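You operate a simulated robot arm through the tools that you are given. There is no shell and no other tool. Be economical: measure what you need, move in short steps, check, and stop when the job is done.

You are at the controls of a simulated robot arm. One attempt, no reset.

## Task
Load the green stop's channel with bars 120 mm 28/15 and 80 mm 15/15 and push the stop up tight.
Fine: slide the stop back first; the first bar goes in with its first number toward the blue block; leave the other bars.

Only the result counts: the job must be done as asked and must still hold three seconds after the hand-in. Knocking over, shifting, dropping, spilling or breaking anything else fails it.

## Robot
A 7-joint arm with a two-finger parallel gripper, fixed in place. Base frame: the origin is at the foot of the arm, x ahead of it, y to its left, z up; the work surface is at about z = 803. Lengths are in mm, angles in rad, forces in N, time in s.
With the tool pointing down near the work surface it reaches from about 340 to 780 mm from the base axis. Its first joint turns from -2.897 to 2.897 rad. Payload 3.91 kg.
The tool frame sits at the grasp point between the pads (the TCP): z along the fingers, y along the line on which they close. The tips reach 30 mm beyond it. Largest opening 110 mm; finger width 20, thickness 10; the body of the gripper, 48 by 112 mm, starts 55 mm behind the TCP.
Orientation is told as [roll, pitch, yaw] about the base's x, y, z axes, in that order, counted from this pose: with the fingers straight down and closing along the base's y, the tool's x points along the base's -x, its y along +y and its z along -z.

## Interface
- The arm moves only by the tool play_rows. Its argument "moves" is one flat list of numbers, 7 for each row, row after row: the shift along the tool's x, y, z in cm, then the turn, a rotation vector about the tool's x, y, z in rad, then the gripper command, from -1 (shut) to 1 (fully open), values between in proportion. In form: [x, y, z, wx, wy, wz, gripper, x, y, z, wx, wy, wz, gripper, ...]. A call has 1 to 10 rows; each row is the pose to reach, as a shift and turn from the pose commanded when the call began, along the tool's axes at that moment. A row lasts 0.2 s, in which the tool goes at most 50 mm and 0.15 rad; a call with a longer step from one row to the next is refused whole, and so is a gripper value outside its range. Where a pose cannot be reached the arm comes as near as it can. A force on the tool above 60 N (or 10 N above the force at the start of the call, whichever is more), or a blocked arm, ends the call early, and 0.2 s more pass. Each finger travels about 153 mm/s and halts on what it meets, pressing with about 41 N; the grip force reading is that of the motor and also rises with nothing between the fingers. The clock runs only during rows and for 0.2 s after the last one: add rows that repeat a pose to give the fingers time. It gives the time, the measured TCP pose, the force on the tool (base axes), the opening and the grip force at its end, in the units of the frame above (readings bear some noise), with the torque about the TCP (base axes, N m) and any sound that the robot's microphone picked up.
- Cameras (640 x 400 px; columns grow to the right, rows downward): "scene" is fixed at [212.4, 504.1, 1421.9]; the picture's right is [-0.54, -0.84, 0.00], its down [-0.62, 0.39, -0.68] and it looks along [0.57, -0.36, -0.74] (base axes); focal length 308 px, centre (320, 200). "wrist" rides on the gripper at [77, 7, -114] in the tool frame; the picture's right is [-0.09, 1.00, 0.00], its down [-0.80, -0.07, -0.59] and it looks along [-0.59, -0.05, 0.80] (tool axes); focal length 270 px, centre (320, 200). There is no depth. A picture from a camera that has moved, and an enlarged one, comes with that camera's place and axes in the base frame and with its lens. The place of the scene camera against the robot may be out by one fixed shift of up to 25 mm in any direction.
- camera(camera): a new picture of that camera. The clock stands still meanwhile.
- move_column(by): slides the trunk up (or, below 0, down) by that many mm; the arm rides with it, the base frame stays. It gives what a move gives, with no picture.
- inspect(camera, box): a new picture of the part [left, top, right, bottom] of that camera's present view, enlarged. The clock stands still meanwhile.
- sign_off(): hands the job in; it is judged then, once.

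Work in short steps. Places have to be worked out from the pictures, the camera data and where the tool is seen: move nearer, look again, correct. Check each grasp and each placing, and mend what went wrong. You have 120 turns and 76 pictures in all, those below and enlarged ones among them. Open the gripper and draw the arm clear of the work before you hand the job in, unless the task says otherwise; then end with one line.

The tools are called after "Emit:" as name(argument=value, ...) on one line, values as JSON. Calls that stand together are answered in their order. play_rows: Moves the arm, as the interface text tells. Its arguments: {"type":"object","properties":{"moves":{"type":"array","items":{"type":"number"}}},"required":["moves"]} The other tools are called the same way: move_column (by) slides the trunk up or down; camera (camera) takes a picture; inspect (camera, box) takes an enlarged picture of a part of a camera's view; sign_off () hands the job in.

At the start:

```text
clock: 0.0
tool_pos: [430.8, 227.8, 1079.4]
tcp_rot: [0.001, -0.002, 0.0]
contact_force: [0.0, -0.4, -0.5]
ft_torque: [0.0, -0.03, 0.0]
opening: 109.9
grasp_force: 0.0
trunk travel left (down, up): [-575.0, 35.0]
```

scene: 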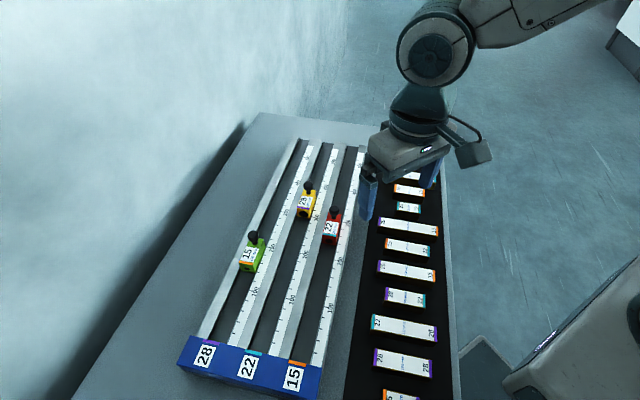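
wrist: 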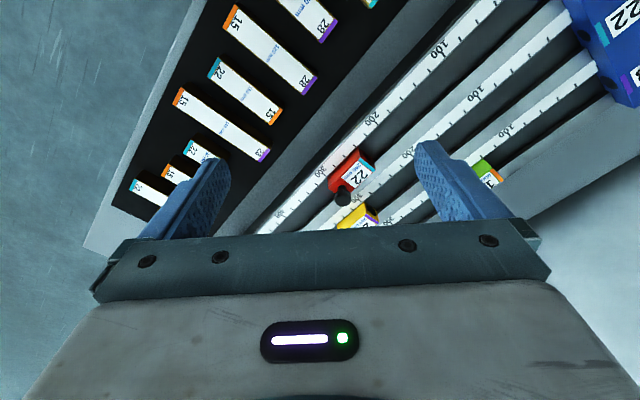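

I start by enlarging the scene to read labels and the layout.

Emit:
inspect(camera="scene", box=[160, 120, 350, 400])

Emit:
inspect(camera="scene", box=[340, 160, 460, 400])

```text
1.43 times, centred on (255, 260) of scene
camera zoom: at [212.4, 504.1, 1421.9], right [-0.54, -0.84, 0.0], down [-0.62, 0.39, -0.68], along [0.57, -0.36, -0.74], focal length 441 px, centre (413, 114)
```

zoom: 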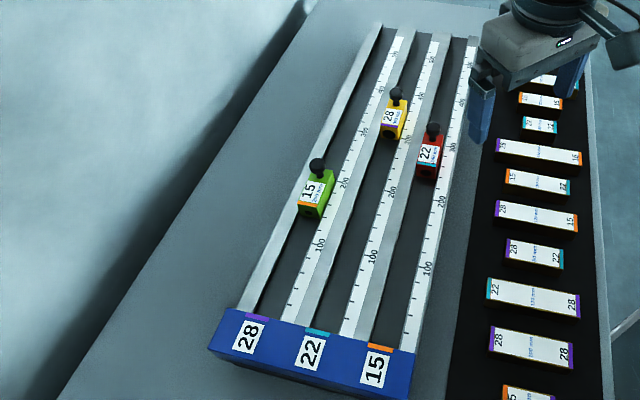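

```text
1.67 times, centred on (400, 280) of scene
camera zoom: at [212.4, 504.1, 1421.9], right [-0.54, -0.84, 0.0], down [-0.62, 0.39, -0.68], along [0.57, -0.36, -0.74], focal length 514 px, centre (187, 67)
```

zoom: 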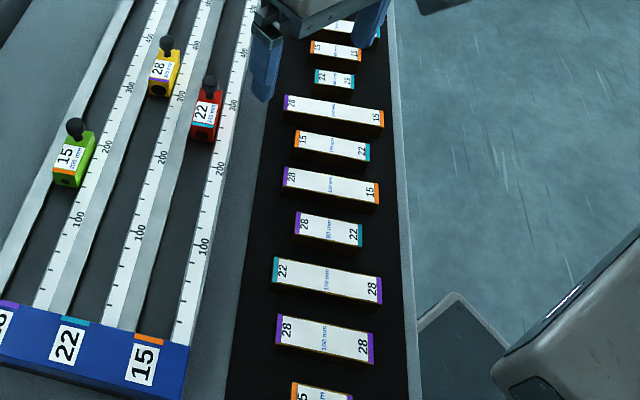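

The green stop is in the 28 channel and is marked 200 mm. Next I move the wrist camera over the channel end to measure it.

Emit:
play_rows(moves=[0, 4, 0, 0, 0, 0, 1, 0, 8, 0, 0, 0, 0, 1, 0, 12, 0, 0, 0, 0, 1, 0, 16, 0, 0, 0, 0, 1, 0, 16, 0, 0, 0, 0, 1])

Emit:
camera(camera="wrist")

Emit:
camera(camera="scene")

```text
clock: 1.2
tool_pos: [431.8, 389.2, 1079.3]
tcp_rot: [0.001, -0.002, -0.001]
contact_force: [-0.9, -1.2, -0.5]
ft_torque: [0.01, 0.01, -0.02]
opening: 110.1
grasp_force: 0.0
trunk travel left (down, up): [-575.0, 35.0]
```

```text
71 pictures are left
camera wrist: at [354.4, 396.5, 1192.8], right [0.09, 1.0, 0.0], down [0.8, -0.07, 0.59], along [0.59, -0.05, -0.8], focal length 270 px, centre (320, 200)
```

wrist: 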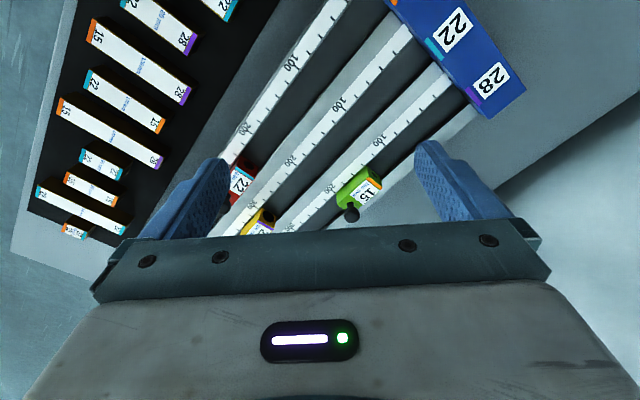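

```text
70 pictures are left
```

scene: 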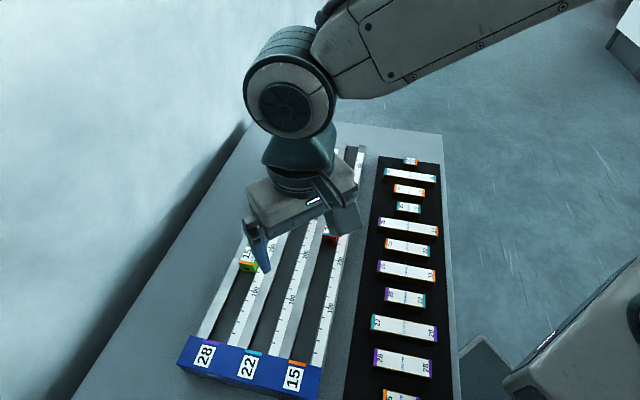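

Emit:
inspect(camera="wrist", box=[200, 0, 540, 230])

Emit:
inspect(camera="wrist", box=[20, 0, 250, 240])

```text
1.74 times, centred on (370, 115) of wrist
camera zoom: at [354.4, 396.5, 1192.8], right [0.09, 1.0, 0.0], down [0.8, -0.07, 0.59], along [0.59, -0.05, -0.8], focal length 470 px, centre (233, 348)
```

zoom: 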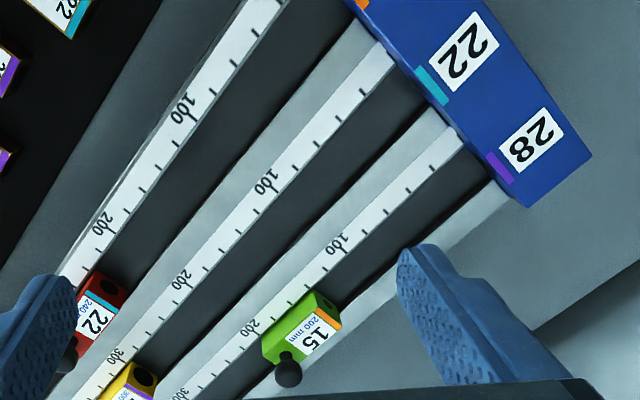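

```text
1.67 times, centred on (135, 120) of wrist
camera zoom: at [354.4, 396.5, 1192.8], right [0.09, 1.0, 0.0], down [0.8, -0.07, 0.59], along [0.59, -0.05, -0.8], focal length 450 px, centre (628, 333)
```

zoom: 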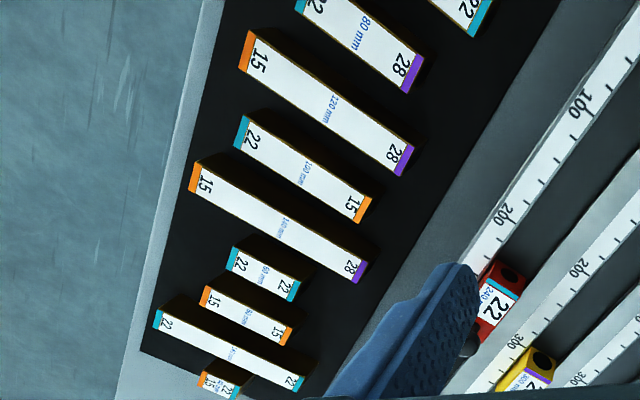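

Ruler scale suggests the fixture top is well above the table, near z≈870. I turn 45° and come closer, looking along the channel, to measure it.

Emit:
play_rows(moves=[-0.73, 2.2, 1.3, 0, 0, 0.131, 1, -1.47, 4.4, 2.6, 0, 0, 0.262, 1, -2.2, 6.6, 3.9, 0, 0, 0.393, 1, -2.93, 8.8, 5.3, 0, 0, 0.524, 1, -3.67, 11, 6.6, 0, 0, 0.655, 1, -4.4, 13.2, 7.9, 0, 0, 0.785, 1, -4.4, 13.2, 7.9, 0, 0, 0.785, 1])

Emit:
camera(camera="wrist")

```text
clock: 2.8
tool_pos: [476.3, 520.8, 1000.7]
tcp_rot: [0.001, -0.001, -0.787]
contact_force: [-0.2, 0.1, -0.2]
ft_torque: [-0.03, 0.0, 0.0]
opening: 110.2
grasp_force: 0.0
trunk travel left (down, up): [-575.0, 35.0]
```

```text
67 pictures are left
camera wrist: at [426.6, 579.4, 1114.7], right [0.77, 0.64, 0.0], down [0.52, -0.62, 0.59], along [0.38, -0.46, -0.8], focal length 270 px, centre (320, 200)
```

wrist: 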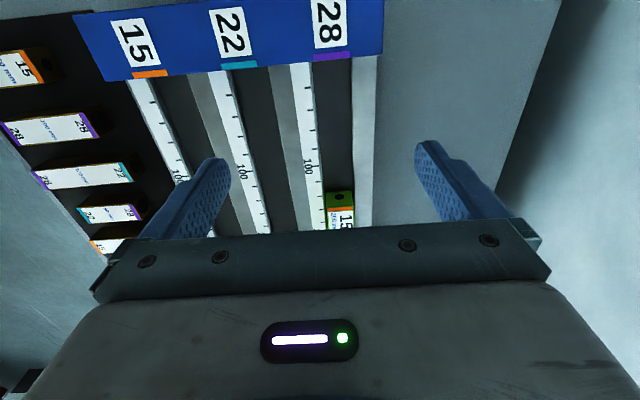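

Triangulating from two wrist views gives the ruler rail top at z≈867. I zoom in on the channel and the tray.

Emit:
inspect(camera="wrist", box=[240, 20, 420, 240])

Emit:
inspect(camera="wrist", box=[0, 20, 220, 250])

```text
1.82 times, centred on (330, 130) of wrist
camera zoom: at [426.6, 579.4, 1114.7], right [0.77, 0.64, 0.0], down [0.52, -0.62, 0.59], along [0.38, -0.46, -0.8], focal length 491 px, centre (302, 327)
```

zoom: 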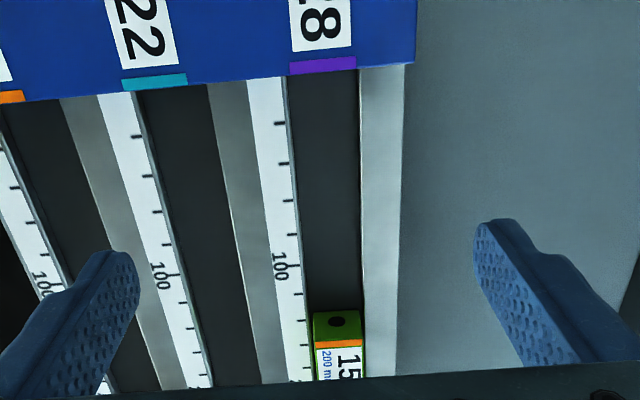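

```text
1.74 times, centred on (110, 135) of wrist
camera zoom: at [426.6, 579.4, 1114.7], right [0.77, 0.64, 0.0], down [0.52, -0.62, 0.59], along [0.38, -0.46, -0.8], focal length 470 px, centre (685, 313)
```

zoom: 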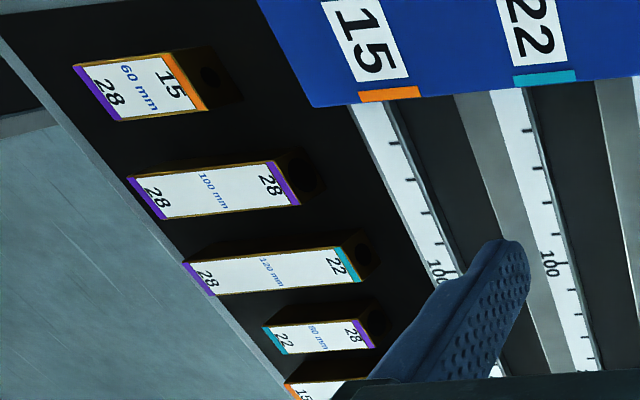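

Bar tops are at about z 831, the rail top is at about 867, and the channel centre line is about x+y=1012 along -45°. I go lower over the channel to see its depth and the stop.

Emit:
play_rows(moves=[-1.8, 0.56, 3.7, 0, 0, 0, 1, -3.64, 1.12, 7.5, 0, 0, 0, 1, -3.64, 1.12, 7.5, 0, 0, 0, 1])

Emit:
camera(camera="wrist")

Emit:
inspect(camera="wrist", box=[240, 100, 420, 240])

Emit:
inspect(camera="scene", box=[200, 170, 340, 300])

```text
clock: 3.6
tool_pos: [509.4, 501.2, 926.7]
tcp_rot: [0.0, 0.001, -0.784]
contact_force: [0.6, -1.3, 0.2]
ft_torque: [-0.02, -0.03, -0.03]
opening: 109.9
grasp_force: 0.0
trunk travel left (down, up): [-575.0, 35.0]
```

```text
64 pictures are left
camera wrist: at [458.7, 560.5, 1040.0], right [0.77, 0.64, 0.0], down [0.52, -0.62, 0.59], along [0.38, -0.46, -0.8], focal length 270 px, centre (320, 200)
```

wrist: 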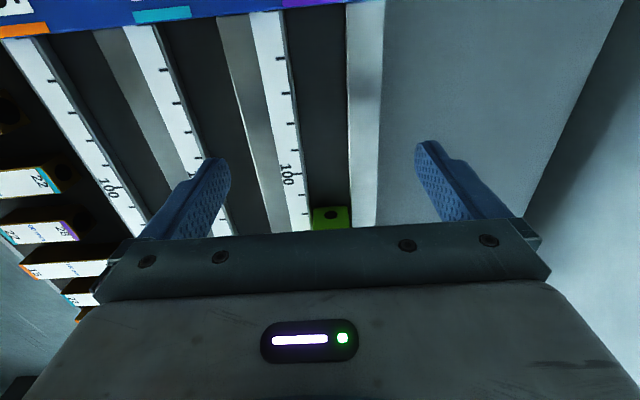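

```text
2.86 times, centred on (330, 170) of wrist
camera zoom: at [458.7, 560.5, 1040.0], right [0.77, 0.64, 0.0], down [0.52, -0.62, 0.59], along [0.38, -0.46, -0.8], focal length 772 px, centre (291, 286)
```

zoom: 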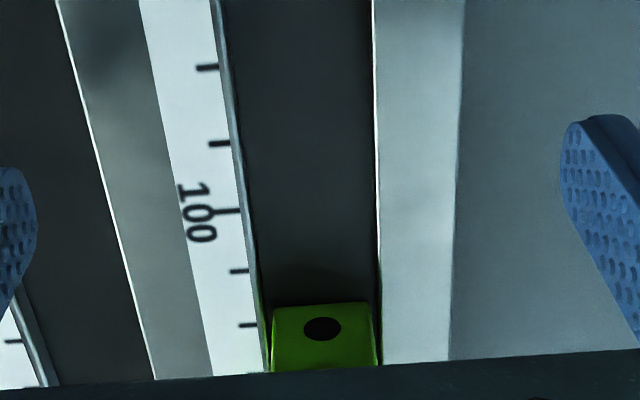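

```text
3.08 times, centred on (270, 235) of scene
camera zoom: at [212.4, 504.1, 1421.9], right [-0.54, -0.84, 0.0], down [-0.62, 0.39, -0.68], along [0.57, -0.36, -0.74], focal length 949 px, centre (474, 92)
```

zoom: 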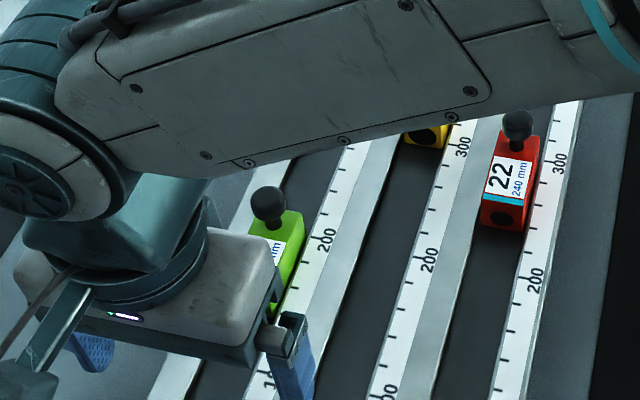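

The stop sticks up above the rails, and the channel is about 33 mm wide with its centre about 2 mm to tool +y. I close the fingers and lower the tips to just above the rail.

Emit:
play_rows(moves=[0, 0.2, 0, 0, 0, 0, -1, 0, 0.2, 0, 0, 0, 0, -1, 0, 0.2, 0, 0, 0, 0, -1, 0, 0.2, 2.2, 0, 0, 0, -1, 0, 0.2, 2.2, 0, 0, 0, -1])

Emit:
camera(camera="wrist")

Emit:
inspect(camera="scene", box=[180, 200, 320, 330])

```text
clock: 4.8
tool_pos: [509.6, 502.8, 903.6]
tcp_rot: [0.0, -0.001, -0.786]
contact_force: [0.3, 0.3, 0.2]
ft_torque: [-0.01, 0.0, 0.0]
opening: 0.0
grasp_force: 37.4
trunk travel left (down, up): [-575.0, 35.0]
```

```text
61 pictures are left
camera wrist: at [460.4, 561.9, 1017.2], right [0.77, 0.64, 0.0], down [0.52, -0.62, 0.59], along [0.38, -0.46, -0.8], focal length 270 px, centre (320, 200)
```

wrist: 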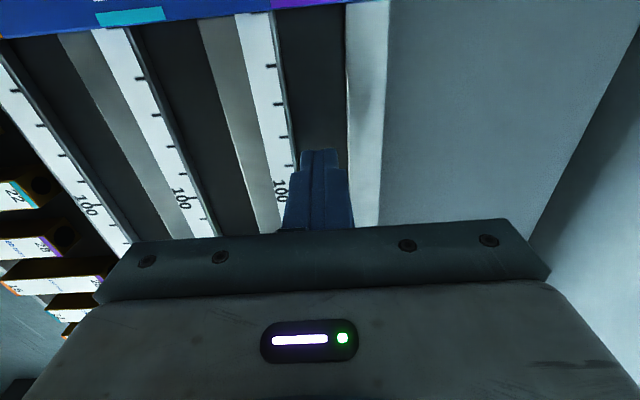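

```text
3.08 times, centred on (250, 265) of scene
camera zoom: at [212.4, 504.1, 1421.9], right [-0.54, -0.84, 0.0], down [-0.62, 0.39, -0.68], along [0.57, -0.36, -0.74], focal length 949 px, centre (535, 0)
```

zoom: 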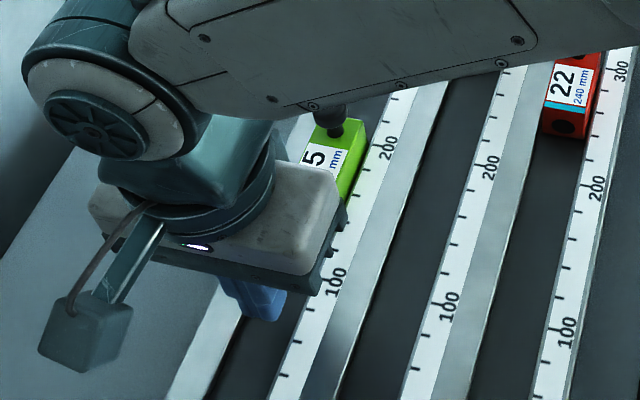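

The fingers look centred over the channel. I descend into it in small steps, watching the force.

Emit:
play_rows(moves=[0, 0, 0.5, 0, 0, 0, -1, 0, 0, 0.9, 0, 0, 0, -1, 0, 0, 1.2, 0, 0, 0, -1, 0, 0, 1.4, 0, 0, 0, -1])

```text
clock: 5.8
tool_pos: [508.9, 502.8, 888.7]
tcp_rot: [-0.002, -0.001, -0.785]
contact_force: [-0.7, -1.5, 1.0]
ft_torque: [0.02, 0.03, -0.03]
opening: 0.0
grasp_force: 38.2
trunk travel left (down, up): [-575.0, 35.0]
```

No contact yet with the tips at 859. I continue down carefully.

Emit:
play_rows(moves=[0, 0, 0.2, 0, 0, 0, -1, 0, 0, 0.4, 0, 0, 0, -1, 0, 0, 0.6, 0, 0, 0, -1])

```text
clock: 6.6
tool_pos: [508.9, 502.3, 883.6]
tcp_rot: [0.0, 0.0, -0.785]
contact_force: [0.5, -0.1, 0.1]
ft_torque: [0.01, 0.01, 0.02]
opening: 0.2
grasp_force: 38.1
trunk travel left (down, up): [-575.0, 35.0]
```

The tips are well inside the channel at z≈854 without touching the floor. I now push the stop back along +s.

Emit:
play_rows(moves=[-1.5, 0, 0, 0, 0, 0, -1, -3, 0, 0, 0, 0, 0, -1, -4, 0, 0, 0, 0, 0, -1, -4.8, 0, 0, 0, 0, 0, -1, -5.6, 0, 0, 0, 0, 0, -1, -6.4, 0, 0, 0, 0, 0, -1, -7.2, 0, 0, 0, 0, 0, -1])

Emit:
camera(camera="wrist")

```text
clock: 8.2
tool_pos: [557.7, 456.0, 881.5]
tcp_rot: [-0.002, 0.003, -0.785]
contact_force: [-13.5, 17.6, 1.6]
ft_torque: [-0.02, 0.0, -0.1]
opening: 0.0
grasp_force: 37.6
trunk travel left (down, up): [-575.0, 35.0]
```

```text
59 pictures are left
camera wrist: at [509.0, 515.0, 995.9], right [0.77, 0.64, 0.0], down [0.52, -0.62, 0.59], along [0.38, -0.45, -0.8], focal length 270 px, centre (320, 200)
```

wrist: 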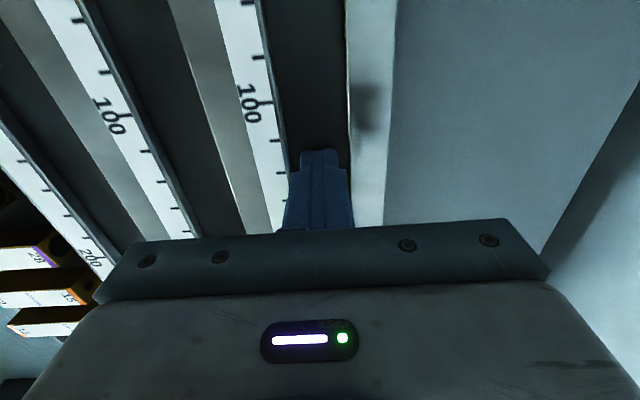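

The push force is about 22 N against friction and the stop seems to be moving. I keep pushing.

Emit:
play_rows(moves=[-0.8, 0, 0, 0, 0, 0, -1, -1.6, 0, 0, 0, 0, 0, -1, -2.4, 0, 0, 0, 0, 0, -1, -3.2, 0, 0, 0, 0, 0, -1, -4.0, 0, 0, 0, 0, 0, -1, -4.8, 0, 0, 0, 0, 0, -1, -5.6, 0, 0, 0, 0, 0, -1, -6.4, 0, 0, 0, 0, 0, -1, -7.2, 0, 0, 0, 0, 0, -1, -8, 0, 0, 0, 0, 0, -1])

Emit:
camera(camera="scene")

```text
clock: 10.4
tool_pos: [616.9, 397.6, 882.5]
tcp_rot: [-0.001, -0.002, -0.784]
contact_force: [-10.4, 17.5, -5.0]
ft_torque: [0.07, 0.04, 0.01]
opening: 0.1
grasp_force: 38.0
trunk travel left (down, up): [-575.0, 35.0]
```

```text
58 pictures are left
```

scene: 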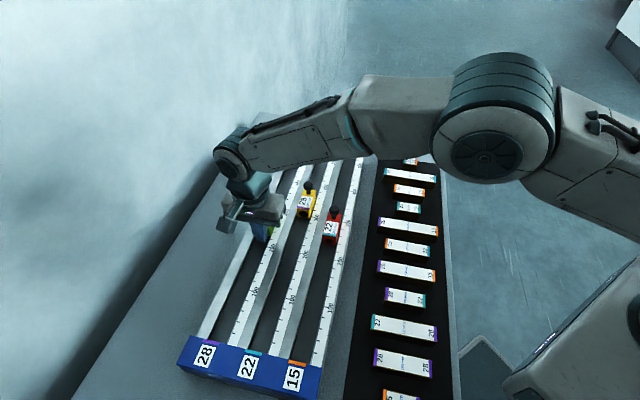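

The stop front should now be near ruler 233. I back off, rise and look.

Emit:
play_rows(moves=[2, 0, 0, 0, 0, 0, -1, 3, 0, -4, 0, 0, 0, -1, 3, 0, -8, 0, 0, 0, -1, 3, 0, -12, 0, 0, 0, -1, 3, 0, -12, 0, 0, 0, -1])

Emit:
camera(camera="wrist")

```text
clock: 11.6
tool_pos: [594.3, 416.8, 1005.4]
tcp_rot: [0.0, 0.001, -0.786]
contact_force: [-0.7, -1.0, 0.4]
ft_torque: [0.02, 0.01, -0.02]
opening: 0.1
grasp_force: 37.5
trunk travel left (down, up): [-575.0, 35.0]
```

```text
57 pictures are left
camera wrist: at [544.3, 477.0, 1119.2], right [0.77, 0.64, 0.0], down [0.52, -0.62, 0.59], along [0.38, -0.46, -0.8], focal length 270 px, centre (320, 200)
```

wrist: 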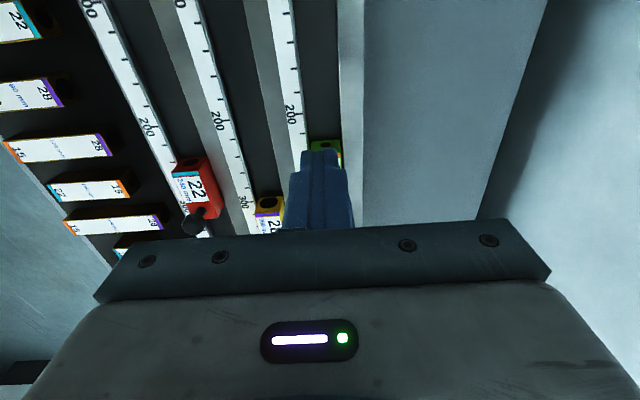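

The stop face now sits at about 232, which leaves enough room. I go to the 15/28 120 mm bar, turning toward yaw -135°.

Emit:
play_rows(moves=[-0.4, -3.9, 0, 0, 0, 0.14, -1, -0.9, -7.8, 0, 0, 0, 0.28, -1, -1.3, -11.6, 0, 0, 0, 0.42, -1, -1.7, -15.5, 0, 0, 0, 0.56, -1, -2.2, -19.4, 0, 0, 0, 0.7, -1, -2.6, -23.3, 0, 0, 0, 0.84, 0, -3, -27.1, 0, 0, 0, 0.98, 0.5, -3.47, -31, 0, 0, 0, 1.12, 1, -3.47, -31, 0, 0, 0, 1.26, 1, -3.47, -31, 0, 0, 0, 1.4, 1])

Emit:
camera(camera="wrist")

```text
clock: 13.8
tool_pos: [400.7, 173.1, 1003.0]
tcp_rot: [0.0, 0.0, -2.187]
contact_force: [0.1, 0.3, -0.6]
ft_torque: [-0.01, -0.04, -0.01]
opening: 109.9
grasp_force: 0.0
trunk travel left (down, up): [-575.0, 35.0]
```

```text
56 pictures are left
camera wrist: at [450.2, 232.5, 1116.8], right [0.76, -0.65, 0.0], down [-0.52, -0.61, 0.59], along [-0.39, -0.45, -0.8], focal length 270 px, centre (320, 200)
```

wrist: 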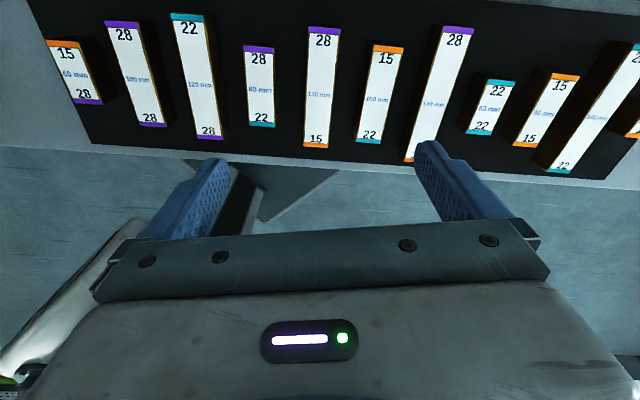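

Emit:
inspect(camera="wrist", box=[230, 0, 420, 180])

Emit:
inspect(camera="wrist", box=[440, 20, 640, 190])

```text
2.22 times, centred on (325, 90) of wrist
camera zoom: at [450.2, 232.5, 1116.8], right [0.76, -0.65, 0.0], down [-0.52, -0.61, 0.59], along [-0.39, -0.45, -0.8], focal length 601 px, centre (309, 444)
```

zoom: 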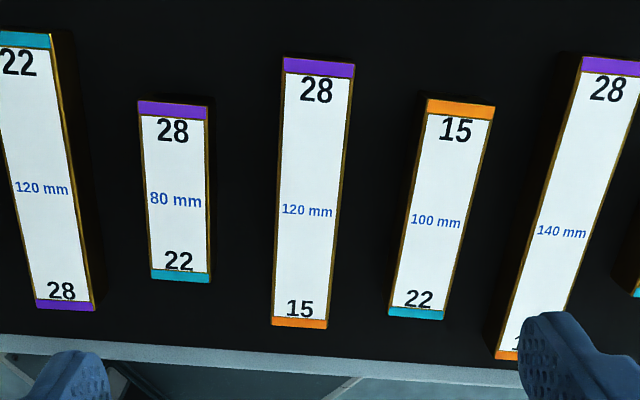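

```text
2.35 times, centred on (540, 105) of wrist
camera zoom: at [450.2, 232.5, 1116.8], right [0.76, -0.65, 0.0], down [-0.52, -0.61, 0.59], along [-0.39, -0.45, -0.8], focal length 636 px, centre (-198, 424)
```

zoom: 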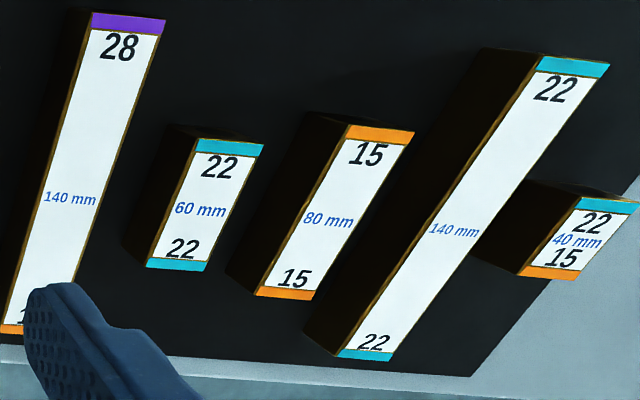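

Both bars are identified: the 120 mm 28/15 is centred near (397.5, 173.5), and the 80 mm 15/15 lies further along. I align to yaw -135° and bring the closed fingers down near the bar top to get its height by touch.

Emit:
play_rows(moves=[-0.15, -0.28, 2, 0, 0, 0.085, -1, -0.15, -0.28, 5, 0, 0, 0.169, -1, -0.15, -0.28, 8, 0, 0, 0.169, -1, -0.15, -0.28, 11, 0, 0, 0.169, -1, -0.15, -0.28, 13, 0, 0, 0.169, -1, -0.15, -0.28, 13, 0, 0, 0.169, -1])

Emit:
camera(camera="wrist")

```text
clock: 15.2
tool_pos: [398.6, 175.5, 872.9]
tcp_rot: [0.001, 0.0, -2.355]
contact_force: [0.7, 0.4, 0.8]
ft_torque: [0.02, 0.03, 0.01]
opening: 0.1
grasp_force: 38.0
trunk travel left (down, up): [-575.0, 35.0]
```

```text
53 pictures are left
camera wrist: at [457.1, 225.7, 986.0], right [0.64, -0.76, 0.0], down [-0.62, -0.52, 0.59], along [-0.45, -0.38, -0.8], focal length 270 px, centre (320, 200)
```

wrist: 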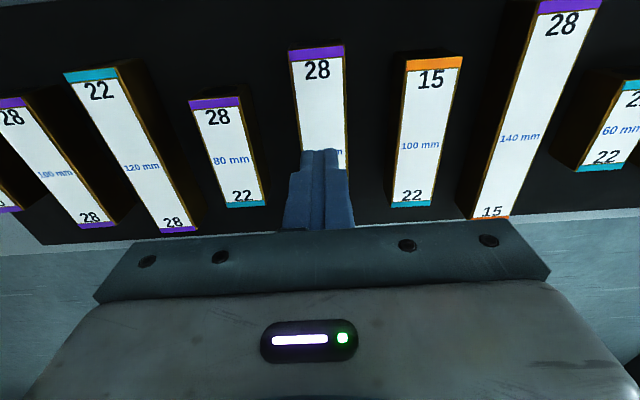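

I touch down on the bar top in small steps.

Emit:
play_rows(moves=[0, 0.15, 0.3, 0, 0, 0, -1, 0, 0.15, 0.6, 0, 0, 0, -1, 0, 0.15, 0.9, 0, 0, 0, -1, 0, 0.15, 1.1, 0, 0, 0, -1])

```text
clock: 16.2
tool_pos: [399.2, 172.7, 861.8]
tcp_rot: [-0.001, -0.001, -2.354]
contact_force: [-0.2, 0.4, 0.3]
ft_torque: [0.01, 0.01, -0.02]
opening: 0.0
grasp_force: 37.5
trunk travel left (down, up): [-575.0, 35.0]
```

Emit:
play_rows(moves=[0, 0, 0.15, 0, 0, 0, -1, 0, 0, 0.3, 0, 0, 0, -1])

```text
clock: 16.8
tool_pos: [397.5, 173.2, 860.5]
tcp_rot: [0.002, 0.003, -2.355]
contact_force: [0.4, 3.3, 28.9]
ft_torque: [-0.06, 0.2, 0.01]
opening: 0.0
grasp_force: 37.7
trunk travel left (down, up): [-575.0, 35.0]
```

The bar top is at z≈830.5. I rise, open to about 52 mm, and descend to grip the top 11 mm.

Emit:
play_rows(moves=[0, 0, -2, 0, 0, 0, -1, 0, 0, -2, 0, 0, 0, -0.055, 0, 0, -2, 0, 0, 0, -0.055, 0, 0, -2, 0, 0, 0, -0.055])

Emit:
camera(camera="wrist")

```text
clock: 17.8
tool_pos: [399.0, 171.8, 878.6]
tcp_rot: [0.001, 0.0, -2.353]
contact_force: [0.0, 0.1, 0.5]
ft_torque: [0.03, 0.02, 0.02]
opening: 52.0
grasp_force: 0.0
trunk travel left (down, up): [-575.0, 35.0]
```

```text
52 pictures are left
camera wrist: at [457.4, 221.5, 992.5], right [0.64, -0.77, 0.0], down [-0.62, -0.52, 0.59], along [-0.45, -0.38, -0.8], focal length 270 px, centre (320, 200)
```

wrist: 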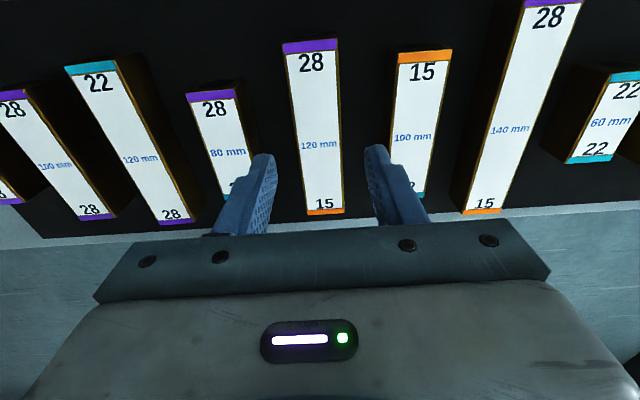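

Centred. I descend 29 mm and grip.

Emit:
play_rows(moves=[0, 0, 1.5, 0, 0, 0, -0.055, 0, 0, 2.9, 0, 0, 0, -0.055, 0, 0, 2.9, 0, 0, 0, -0.055, 0, 0, 2.9, 0, 0, 0, -1, 0, 0, 2.9, 0, 0, 0, -1, 0, 0, 2.9, 0, 0, 0, -1])

```text
clock: 19.2
tool_pos: [398.0, 171.2, 850.1]
tcp_rot: [0.001, 0.0, -2.353]
contact_force: [0.4, 0.4, 0.4]
ft_torque: [0.16, -0.19, 0.04]
opening: 29.4
grasp_force: 41.0
trunk travel left (down, up): [-575.0, 35.0]
```

Gripped at 29.4 mm. I lift straight up.

Emit:
play_rows(moves=[0, 0, -2, 0, 0, 0, -1, 0, 0, -5, 0, 0, 0, -1, 0, 0, -9, 0, 0, 0, -1, 0, 0, -13, 0, 0, 0, -1, 0, 0, -16.5, 0, 0, 0, -1, 0, 0, -16.5, 0, 0, 0, -1])

Emit:
camera(camera="wrist")

```text
clock: 20.6
tool_pos: [402.4, 173.4, 1017.3]
tcp_rot: [0.0, -0.001, -2.354]
contact_force: [-1.1, 0.4, -4.4]
ft_torque: [0.01, 0.01, 0.03]
opening: 29.4
grasp_force: 40.5
trunk travel left (down, up): [-575.0, 35.0]
```

```text
51 pictures are left
camera wrist: at [460.9, 222.4, 1130.7], right [0.64, -0.77, 0.0], down [-0.61, -0.52, 0.6], along [-0.46, -0.38, -0.8], focal length 270 px, centre (320, 200)
```

wrist: 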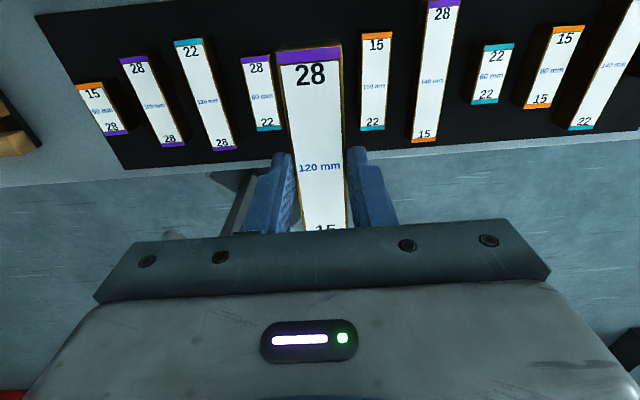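

The bar is held level. I carry it over the green channel, turning +90° so the 28 end points to the blue block.

Emit:
play_rows(moves=[3.09, -1.6, 0, 0, 0, -0.14, -1, 6.18, -3.2, 0, 0, 0, -0.28, -1, 9.28, -4.8, 0, 0, 0, -0.42, -1, 12.37, -6.4, 0, 0, 0, -0.56, -1, 15.46, -8.0, 0, 0, 0, -0.7, -1, 18.55, -9.6, 0, 0, 0, -0.84, -1, 21.64, -11.2, 0, 0, 0, -0.98, -1, 24.74, -12.8, 0, 0, 0, -1.12, -1, 27.83, -14.4, 0, 0, 0, -1.26, -1, 30.92, -15.99, 0, 0, 0, -1.4, -1])

Emit:
play_rows(moves=[0, 0, 1, 0, 0, -0.085, -1, 0, 0, 3, 0, 0, -0.17, -1, 0, 0, 5, 0, 0, -0.17, -1, 0, 0, 6, 0, 0, -0.17, -1, 0, 0, 6, 0, 0, -0.17, -1])

Emit:
camera(camera="wrist")

Emit:
camera(camera="scene")

```text
clock: 22.8
tool_pos: [505.8, 505.1, 1011.6]
tcp_rot: [-0.003, -0.001, -0.953]
contact_force: [-0.1, -0.3, -3.9]
ft_torque: [-0.03, 0.0, 0.03]
opening: 30.0
grasp_force: 41.0
trunk travel left (down, up): [-575.0, 35.0]
```

```text
clock: 24.0
tool_pos: [504.5, 503.4, 955.1]
tcp_rot: [-0.002, 0.001, -0.782]
contact_force: [-0.7, -0.4, -3.5]
ft_torque: [-0.03, -0.02, 0.02]
opening: 29.5
grasp_force: 41.5
trunk travel left (down, up): [-575.0, 35.0]
```

```text
50 pictures are left
camera wrist: at [454.9, 563.2, 1068.2], right [0.77, 0.64, 0.0], down [0.52, -0.62, 0.59], along [0.38, -0.46, -0.8], focal length 270 px, centre (320, 200)
```

wrist: 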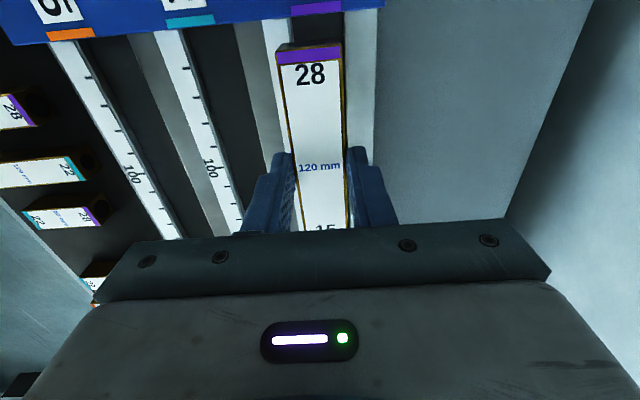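

```text
49 pictures are left
```

scene: 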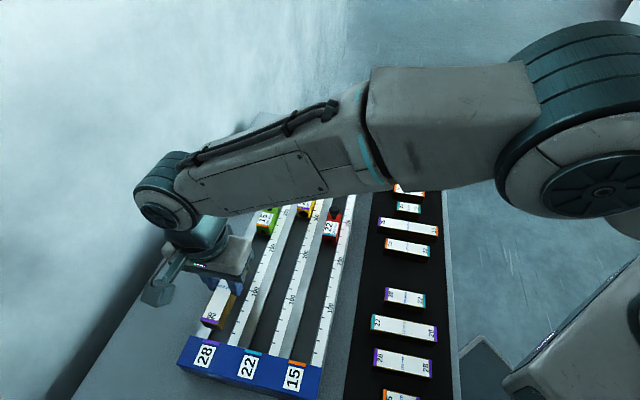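

The bar sits about 3.5 mm left of the channel centre. I shift it, and also 4 mm away from the block, then lower to just above the rails.

Emit:
play_rows(moves=[-0.4, 0.36, 1, 0, 0, 0, -1, -0.4, 0.36, 2.5, 0, 0, 0, -1, -0.4, 0.36, 3.6, 0, 0, 0, -1, -0.4, 0.36, 3.6, 0, 0, 0, -1])

Emit:
camera(camera="wrist")

Emit:
inspect(camera="wrist", box=[220, 0, 440, 130])

```text
clock: 25.0
tool_pos: [508.1, 503.0, 917.4]
tcp_rot: [0.0, -0.002, -0.784]
contact_force: [0.8, -0.7, -4.4]
ft_torque: [0.02, 0.01, -0.02]
opening: 29.8
grasp_force: 40.5
trunk travel left (down, up): [-575.0, 35.0]
```

```text
48 pictures are left
camera wrist: at [458.7, 563.0, 1031.7], right [0.77, 0.64, 0.0], down [0.52, -0.62, 0.59], along [0.38, -0.46, -0.8], focal length 270 px, centre (320, 200)
```

wrist: 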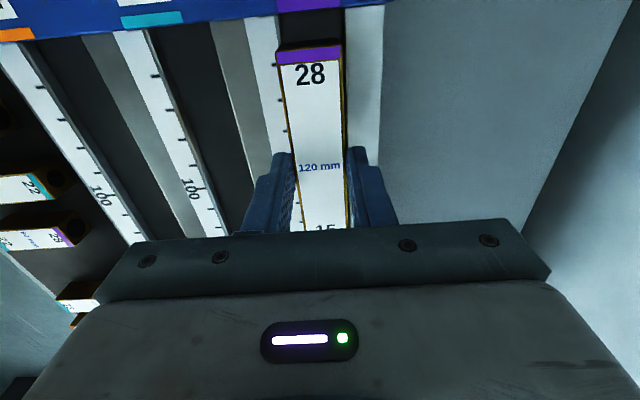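

```text
2.91 times, centred on (330, 65) of wrist
camera zoom: at [458.7, 563.0, 1031.7], right [0.77, 0.64, 0.0], down [0.52, -0.62, 0.59], along [0.38, -0.46, -0.8], focal length 786 px, centre (291, 593)
```

zoom: 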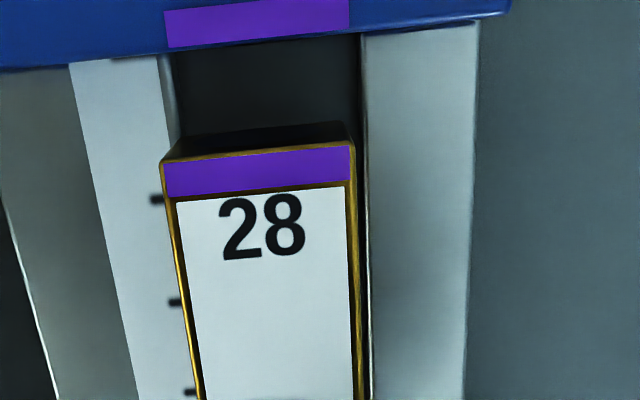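

The bar is centred over the channel with about 4 mm clearance per side. I lower it in small steps until it touches.

Emit:
play_rows(moves=[0, 0, 0.5, 0, 0, 0, -1, 0, 0, 1.0, 0, 0, 0, -1, 0, 0, 1.4, 0, 0, 0, -1, 0, 0, 1.7, 0, 0, 0, -1])

```text
clock: 26.0
tool_pos: [509.2, 505.7, 902.9]
tcp_rot: [-0.002, 0.0, -0.783]
contact_force: [-0.6, 0.2, -3.9]
ft_torque: [0.0, -0.02, -0.01]
opening: 29.6
grasp_force: 41.1
trunk travel left (down, up): [-575.0, 35.0]
```

Emit:
play_rows(moves=[0, 0, 0.2, 0, 0, 0, -1, 0, 0, 0.4, 0, 0, 0, -1])

```text
clock: 26.6
tool_pos: [508.9, 506.2, 900.1]
tcp_rot: [0.002, 0.0, -0.787]
contact_force: [1.2, -0.1, 2.9]
ft_torque: [0.22, 0.28, -0.04]
opening: 29.8
grasp_force: 41.0
trunk travel left (down, up): [-575.0, 35.0]
```

The bar has just landed on the floor, with the force going from -4 to +3 N. I release to about 52 mm and rise.

Emit:
play_rows(moves=[0, 0, 0, 0, 0, 0, -0.055, 0, 0, 0, 0, 0, 0, -0.055, 0, 0, -2, 0, 0, 0, -0.055, 0, 0, -5, 0, 0, 0, -0.055, 0, 0, -8, 0, 0, 0, -0.055, 0, 0, -8, 0, 0, 0, -0.055])

Emit:
camera(camera="wrist")

```text
clock: 28.0
tool_pos: [509.3, 505.4, 976.0]
tcp_rot: [0.0, 0.0, -0.783]
contact_force: [0.1, -0.4, 0.0]
ft_torque: [0.0, 0.0, 0.0]
opening: 51.8
grasp_force: 0.1
trunk travel left (down, up): [-575.0, 35.0]
```

```text
46 pictures are left
camera wrist: at [459.6, 565.1, 1090.2], right [0.77, 0.64, 0.0], down [0.52, -0.62, 0.59], along [0.38, -0.46, -0.8], focal length 270 px, centre (320, 200)
```

wrist: 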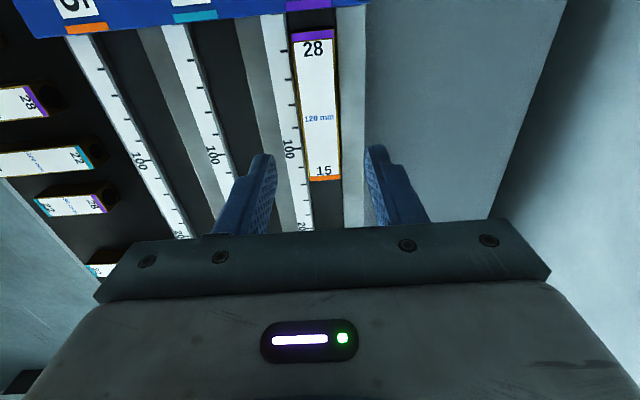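

The bar is seated with 28 toward the block. Next I go to the 80 mm 15/15 bar, estimated at (568, 3).

Emit:
play_rows(moves=[-3.57, -2.82, -1.5, 0, 0, 0.14, -0.055, -7.14, -5.65, -3, 0, 0, 0.28, -0.055, -10.7, -8.47, -3, 0, 0, 0.42, -0.055, -14.28, -11.3, -3, 0, 0, 0.56, -0.055, -17.85, -14.1, -3, 0, 0, 0.7, -0.055, -21.4, -16.9, -3, 0, 0, 0.84, -0.055, -25, -19.8, -3, 0, 0, 0.98, -0.055, -28.6, -22.6, -3, 0, 0, 1.12, -0.055, -32.1, -25.4, -3, 0, 0, 1.26, -0.055, -35.7, -28.23, -3, 0, 0, 1.4, -0.055])

Emit:
camera(camera="wrist")

```text
clock: 30.2
tool_pos: [561.3, 48.5, 1007.8]
tcp_rot: [0.0, 0.001, -2.187]
contact_force: [-0.9, -0.9, -0.6]
ft_torque: [0.03, -0.02, -0.02]
opening: 51.8
grasp_force: 0.1
trunk travel left (down, up): [-575.0, 35.0]
```

```text
45 pictures are left
camera wrist: at [611.7, 107.5, 1122.0], right [0.76, -0.65, 0.0], down [-0.52, -0.61, 0.59], along [-0.39, -0.45, -0.8], focal length 270 px, centre (320, 200)
```

wrist: 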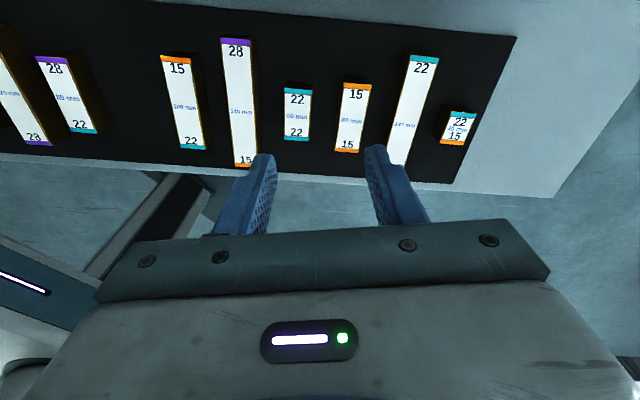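

The bar centre re-measures at about (567.5, 4.3). I align and descend to z 885.

Emit:
play_rows(moves=[-1.6, 1.5, 1, 0, 0, 0.085, -0.055, -3.26, 3.07, 3, 0, 0, 0.169, -0.055, -3.26, 3.07, 6, 0, 0, 0.169, -0.055, -3.26, 3.07, 9, 0, 0, 0.169, -0.055, -3.26, 3.07, 12.2, 0, 0, 0.169, -0.055, -3.26, 3.07, 12.2, 0, 0, 0.169, -0.055])

Emit:
camera(camera="wrist")

```text
clock: 31.6
tool_pos: [568.9, 6.2, 882.5]
tcp_rot: [-0.001, -0.001, -2.353]
contact_force: [-0.3, 0.2, 0.0]
ft_torque: [-0.01, -0.02, 0.02]
opening: 51.9
grasp_force: 0.1
trunk travel left (down, up): [-575.0, 35.0]
```

```text
44 pictures are left
camera wrist: at [626.8, 55.9, 996.9], right [0.64, -0.76, 0.0], down [-0.61, -0.52, 0.59], along [-0.45, -0.38, -0.8], focal length 270 px, centre (320, 200)
```

wrist: 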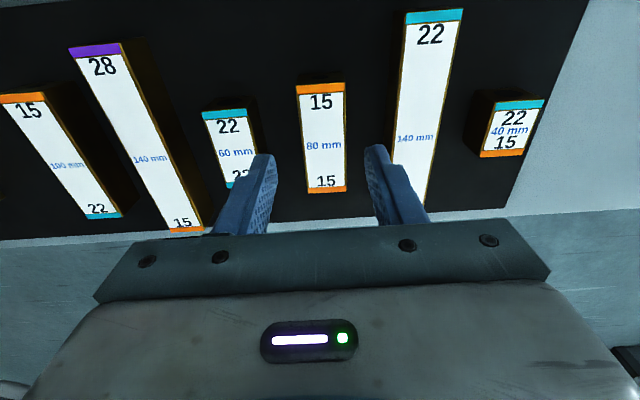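

It lies about 2 mm toward tool +y. I shift, descend to 849.5 and grip.

Emit:
play_rows(moves=[0, 0.2, 1.5, 0, 0, 0, -0.055, 0, 0.2, 3.0, 0, 0, 0, -0.055, 0, 0.2, 3.3, 0, 0, 0, -0.055, 0, 0.2, 3.3, 0, 0, 0, -1, 0, 0.2, 3.3, 0, 0, 0, -1, 0, 0.2, 3.3, 0, 0, 0, -1])

Emit:
play_rows(moves=[0, 0, -2, 0, 0, 0, -1, 0, 0, -5, 0, 0, 0, -1, 0, 0, -9, 0, 0, 0, -1, 0, 0, -13, 0, 0, 0, -1, 0, 0, -16.5, 0, 0, 0, -1, 0, 0, -16.5, 0, 0, 0, -1])

Emit:
camera(camera="wrist")

```text
clock: 33.0
tool_pos: [571.7, 6.4, 853.1]
tcp_rot: [0.001, -0.001, -2.352]
contact_force: [3.2, -1.2, 1.4]
ft_torque: [0.07, -0.2, -0.11]
opening: 29.5
grasp_force: 41.0
trunk travel left (down, up): [-575.0, 35.0]
```

```text
clock: 34.4
tool_pos: [571.1, 8.2, 1016.7]
tcp_rot: [0.0, 0.0, -2.353]
contact_force: [0.1, 0.0, -2.9]
ft_torque: [0.01, -0.01, 0.02]
opening: 29.6
grasp_force: 41.1
trunk travel left (down, up): [-575.0, 35.0]
```

```text
43 pictures are left
camera wrist: at [630.1, 57.5, 1131.1], right [0.64, -0.76, 0.0], down [-0.61, -0.52, 0.6], along [-0.46, -0.38, -0.8], focal length 270 px, centre (320, 200)
```

wrist: 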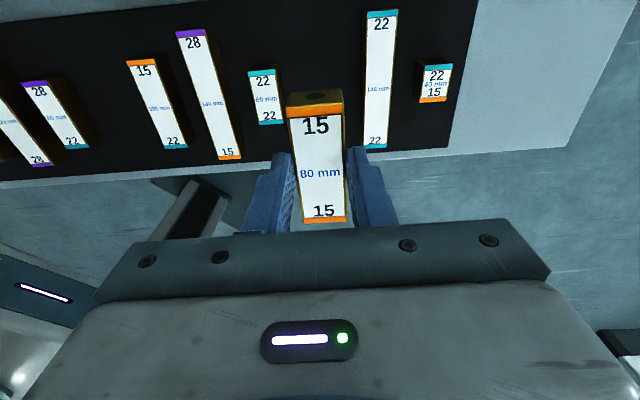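

The 80 mm bar is held. I carry it to the channel at s≈112, between the first bar and the stop.

Emit:
play_rows(moves=[3.07, -2.86, 0, 0, 0, -0.14, -1, 6.15, -5.71, 0, 0, 0, -0.28, -1, 9.22, -8.57, 0, 0, 0, -0.42, -1, 12.3, -11.42, 0, 0, 0, -0.56, -1, 15.37, -14.28, 0, 0, 0, -0.7, -1, 18.44, -17.14, 0, 0, 0, -0.84, -1, 21.52, -20, 0, 0, 0, -0.98, -1, 24.6, -22.85, 0, 0, 0, -1.12, -1, 27.67, -25.7, 0, 0, 0, -1.26, -1, 30.74, -28.56, 0, 0, 0, -1.4, -1])

Emit:
play_rows(moves=[0, 0, 0, 0, 0, -0.085, -1, 0, 0, 1, 0, 0, -0.17, -1, 0, 0, 3, 0, 0, -0.17, -1, 0, 0, 5, 0, 0, -0.17, -1, 0, 0, 5, 0, 0, -0.17, -1])

Emit:
camera(camera="wrist")

Emit:
camera(camera="scene")

```text
clock: 36.6
tool_pos: [578.1, 428.1, 1015.8]
tcp_rot: [-0.002, -0.001, -0.948]
contact_force: [0.8, -0.3, -3.1]
ft_torque: [-0.02, 0.03, 0.0]
opening: 29.6
grasp_force: 41.1
trunk travel left (down, up): [-575.0, 35.0]
```

```text
clock: 37.8
tool_pos: [583.3, 427.3, 968.6]
tcp_rot: [0.001, 0.0, -0.781]
contact_force: [0.2, 0.0, -3.5]
ft_torque: [0.03, 0.02, -0.01]
opening: 29.6
grasp_force: 41.1
trunk travel left (down, up): [-575.0, 35.0]
```

```text
42 pictures are left
camera wrist: at [532.7, 486.1, 1082.3], right [0.76, 0.64, 0.0], down [0.52, -0.61, 0.59], along [0.38, -0.45, -0.8], focal length 270 px, centre (320, 200)
```

wrist: 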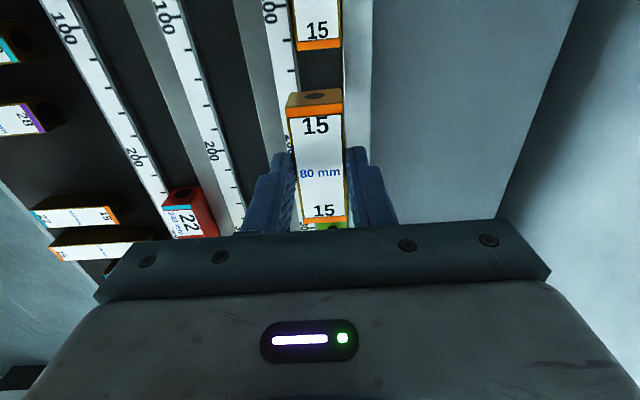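

```text
41 pictures are left
```

scene: 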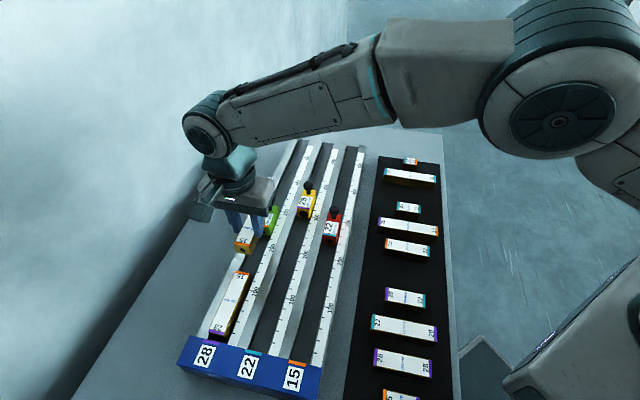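

I shift +2.4 mm laterally and lower to just above the rails, then check.

Emit:
play_rows(moves=[0, 0.24, 1.5, 0, 0, 0, -1, 0, 0.24, 3, 0, 0, 0, -1, 0, 0.24, 4.2, 0, 0, 0, -1, 0, 0.24, 4.2, 0, 0, 0, -1])

Emit:
inspect(camera="wrist", box=[220, 0, 440, 240])

```text
clock: 38.8
tool_pos: [586.6, 426.6, 924.4]
tcp_rot: [0.0, 0.001, -0.785]
contact_force: [0.2, 0.6, -3.0]
ft_torque: [0.03, -0.01, -0.02]
opening: 29.5
grasp_force: 41.1
trunk travel left (down, up): [-575.0, 35.0]
```

```text
1.67 times, centred on (330, 120) of wrist
camera zoom: at [536.6, 486.0, 1038.8], right [0.77, 0.64, 0.0], down [0.52, -0.61, 0.59], along [0.38, -0.46, -0.8], focal length 450 px, centre (303, 333)
```

zoom: 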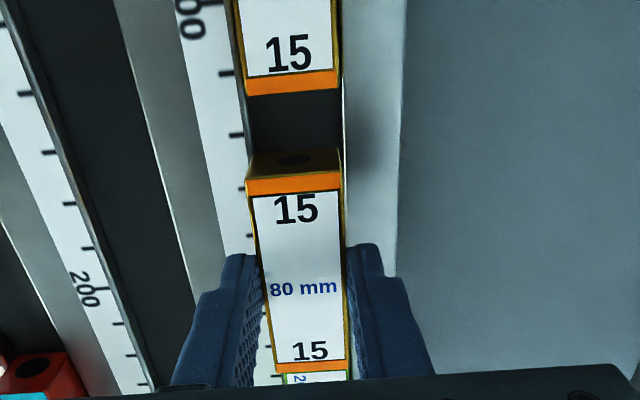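

Aligned, with gaps of about 12 mm at both ends. I lower it gently.

Emit:
play_rows(moves=[0, 0, 0.6, 0, 0, 0, -1, 0, 0, 1.1, 0, 0, 0, -1, 0, 0, 1.5, 0, 0, 0, -1, 0, 0, 1.8, 0, 0, 0, -1, 0, 0, 1.9, 0, 0, 0, -1])

```text
clock: 40.0
tool_pos: [585.7, 427.6, 907.0]
tcp_rot: [0.0, -0.001, -0.783]
contact_force: [0.1, 0.0, -2.4]
ft_torque: [0.04, -0.01, -0.08]
opening: 29.6
grasp_force: 41.0
trunk travel left (down, up): [-575.0, 35.0]
```

Emit:
play_rows(moves=[0, 0, 0.2, 0, 0, 0, -1, 0, 0, 0.4, 0, 0, 0, -1])

```text
clock: 40.6
tool_pos: [586.1, 427.7, 902.4]
tcp_rot: [-0.003, 0.001, -0.782]
contact_force: [-0.1, 0.7, -3.0]
ft_torque: [0.02, 0.0, -0.02]
opening: 29.6
grasp_force: 40.7
trunk travel left (down, up): [-575.0, 35.0]
```

Not on the floor yet, so I go a bit further.

Emit:
play_rows(moves=[0, 0, 0.15, 0, 0, 0, -1, 0, 0, 0.3, 0, 0, 0, -1])

```text
clock: 41.2
tool_pos: [586.0, 426.7, 902.1]
tcp_rot: [0.002, -0.001, -0.783]
contact_force: [-2.0, 0.2, 3.1]
ft_torque: [0.08, 0.31, -0.01]
opening: 29.4
grasp_force: 41.1
trunk travel left (down, up): [-575.0, 35.0]
```

It has touched the floor. I release, rise and look.

Emit:
play_rows(moves=[0, 0, 0, 0, 0, 0, -0.055, 0, 0, 0, 0, 0, 0, -0.055, 0, 0, -2, 0, 0, 0, -0.055, 0, 0, -5, 0, 0, 0, -0.055, 0, 0, -9, 0, 0, 0, -0.055, 0, 0, -11, 0, 0, 0, -0.055, 0, 0, -11, 0, 0, 0, -0.055])

Emit:
camera(camera="wrist")

Emit:
inspect(camera="scene", box=[180, 150, 340, 350])

```text
clock: 42.8
tool_pos: [586.5, 428.8, 1010.1]
tcp_rot: [0.0, 0.001, -0.784]
contact_force: [-0.3, -1.0, 0.0]
ft_torque: [0.0, -0.03, -0.01]
opening: 51.9
grasp_force: 0.1
trunk travel left (down, up): [-575.0, 35.0]
```

```text
39 pictures are left
camera wrist: at [536.5, 488.7, 1124.0], right [0.77, 0.64, 0.0], down [0.52, -0.61, 0.59], along [0.38, -0.46, -0.8], focal length 270 px, centre (320, 200)
```

wrist: 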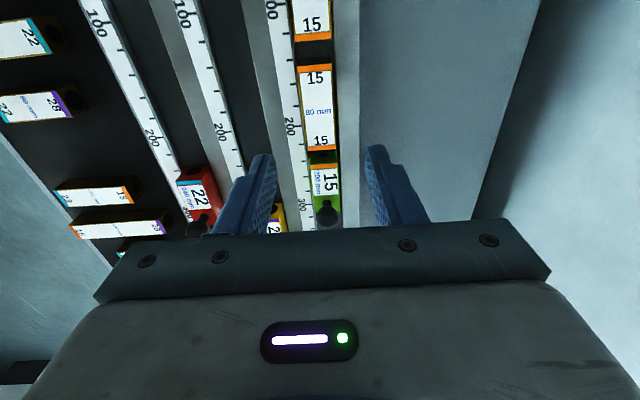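

```text
2.00 times, centred on (260, 250) of scene
camera zoom: at [212.4, 504.1, 1421.9], right [-0.54, -0.84, 0.0], down [-0.62, 0.39, -0.68], along [0.57, -0.36, -0.74], focal length 617 px, centre (440, 100)
```

zoom: 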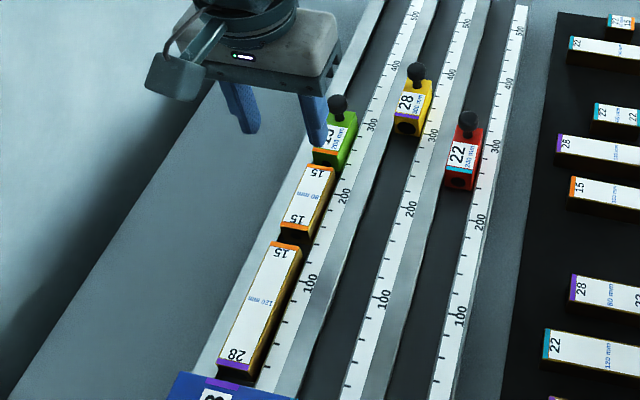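

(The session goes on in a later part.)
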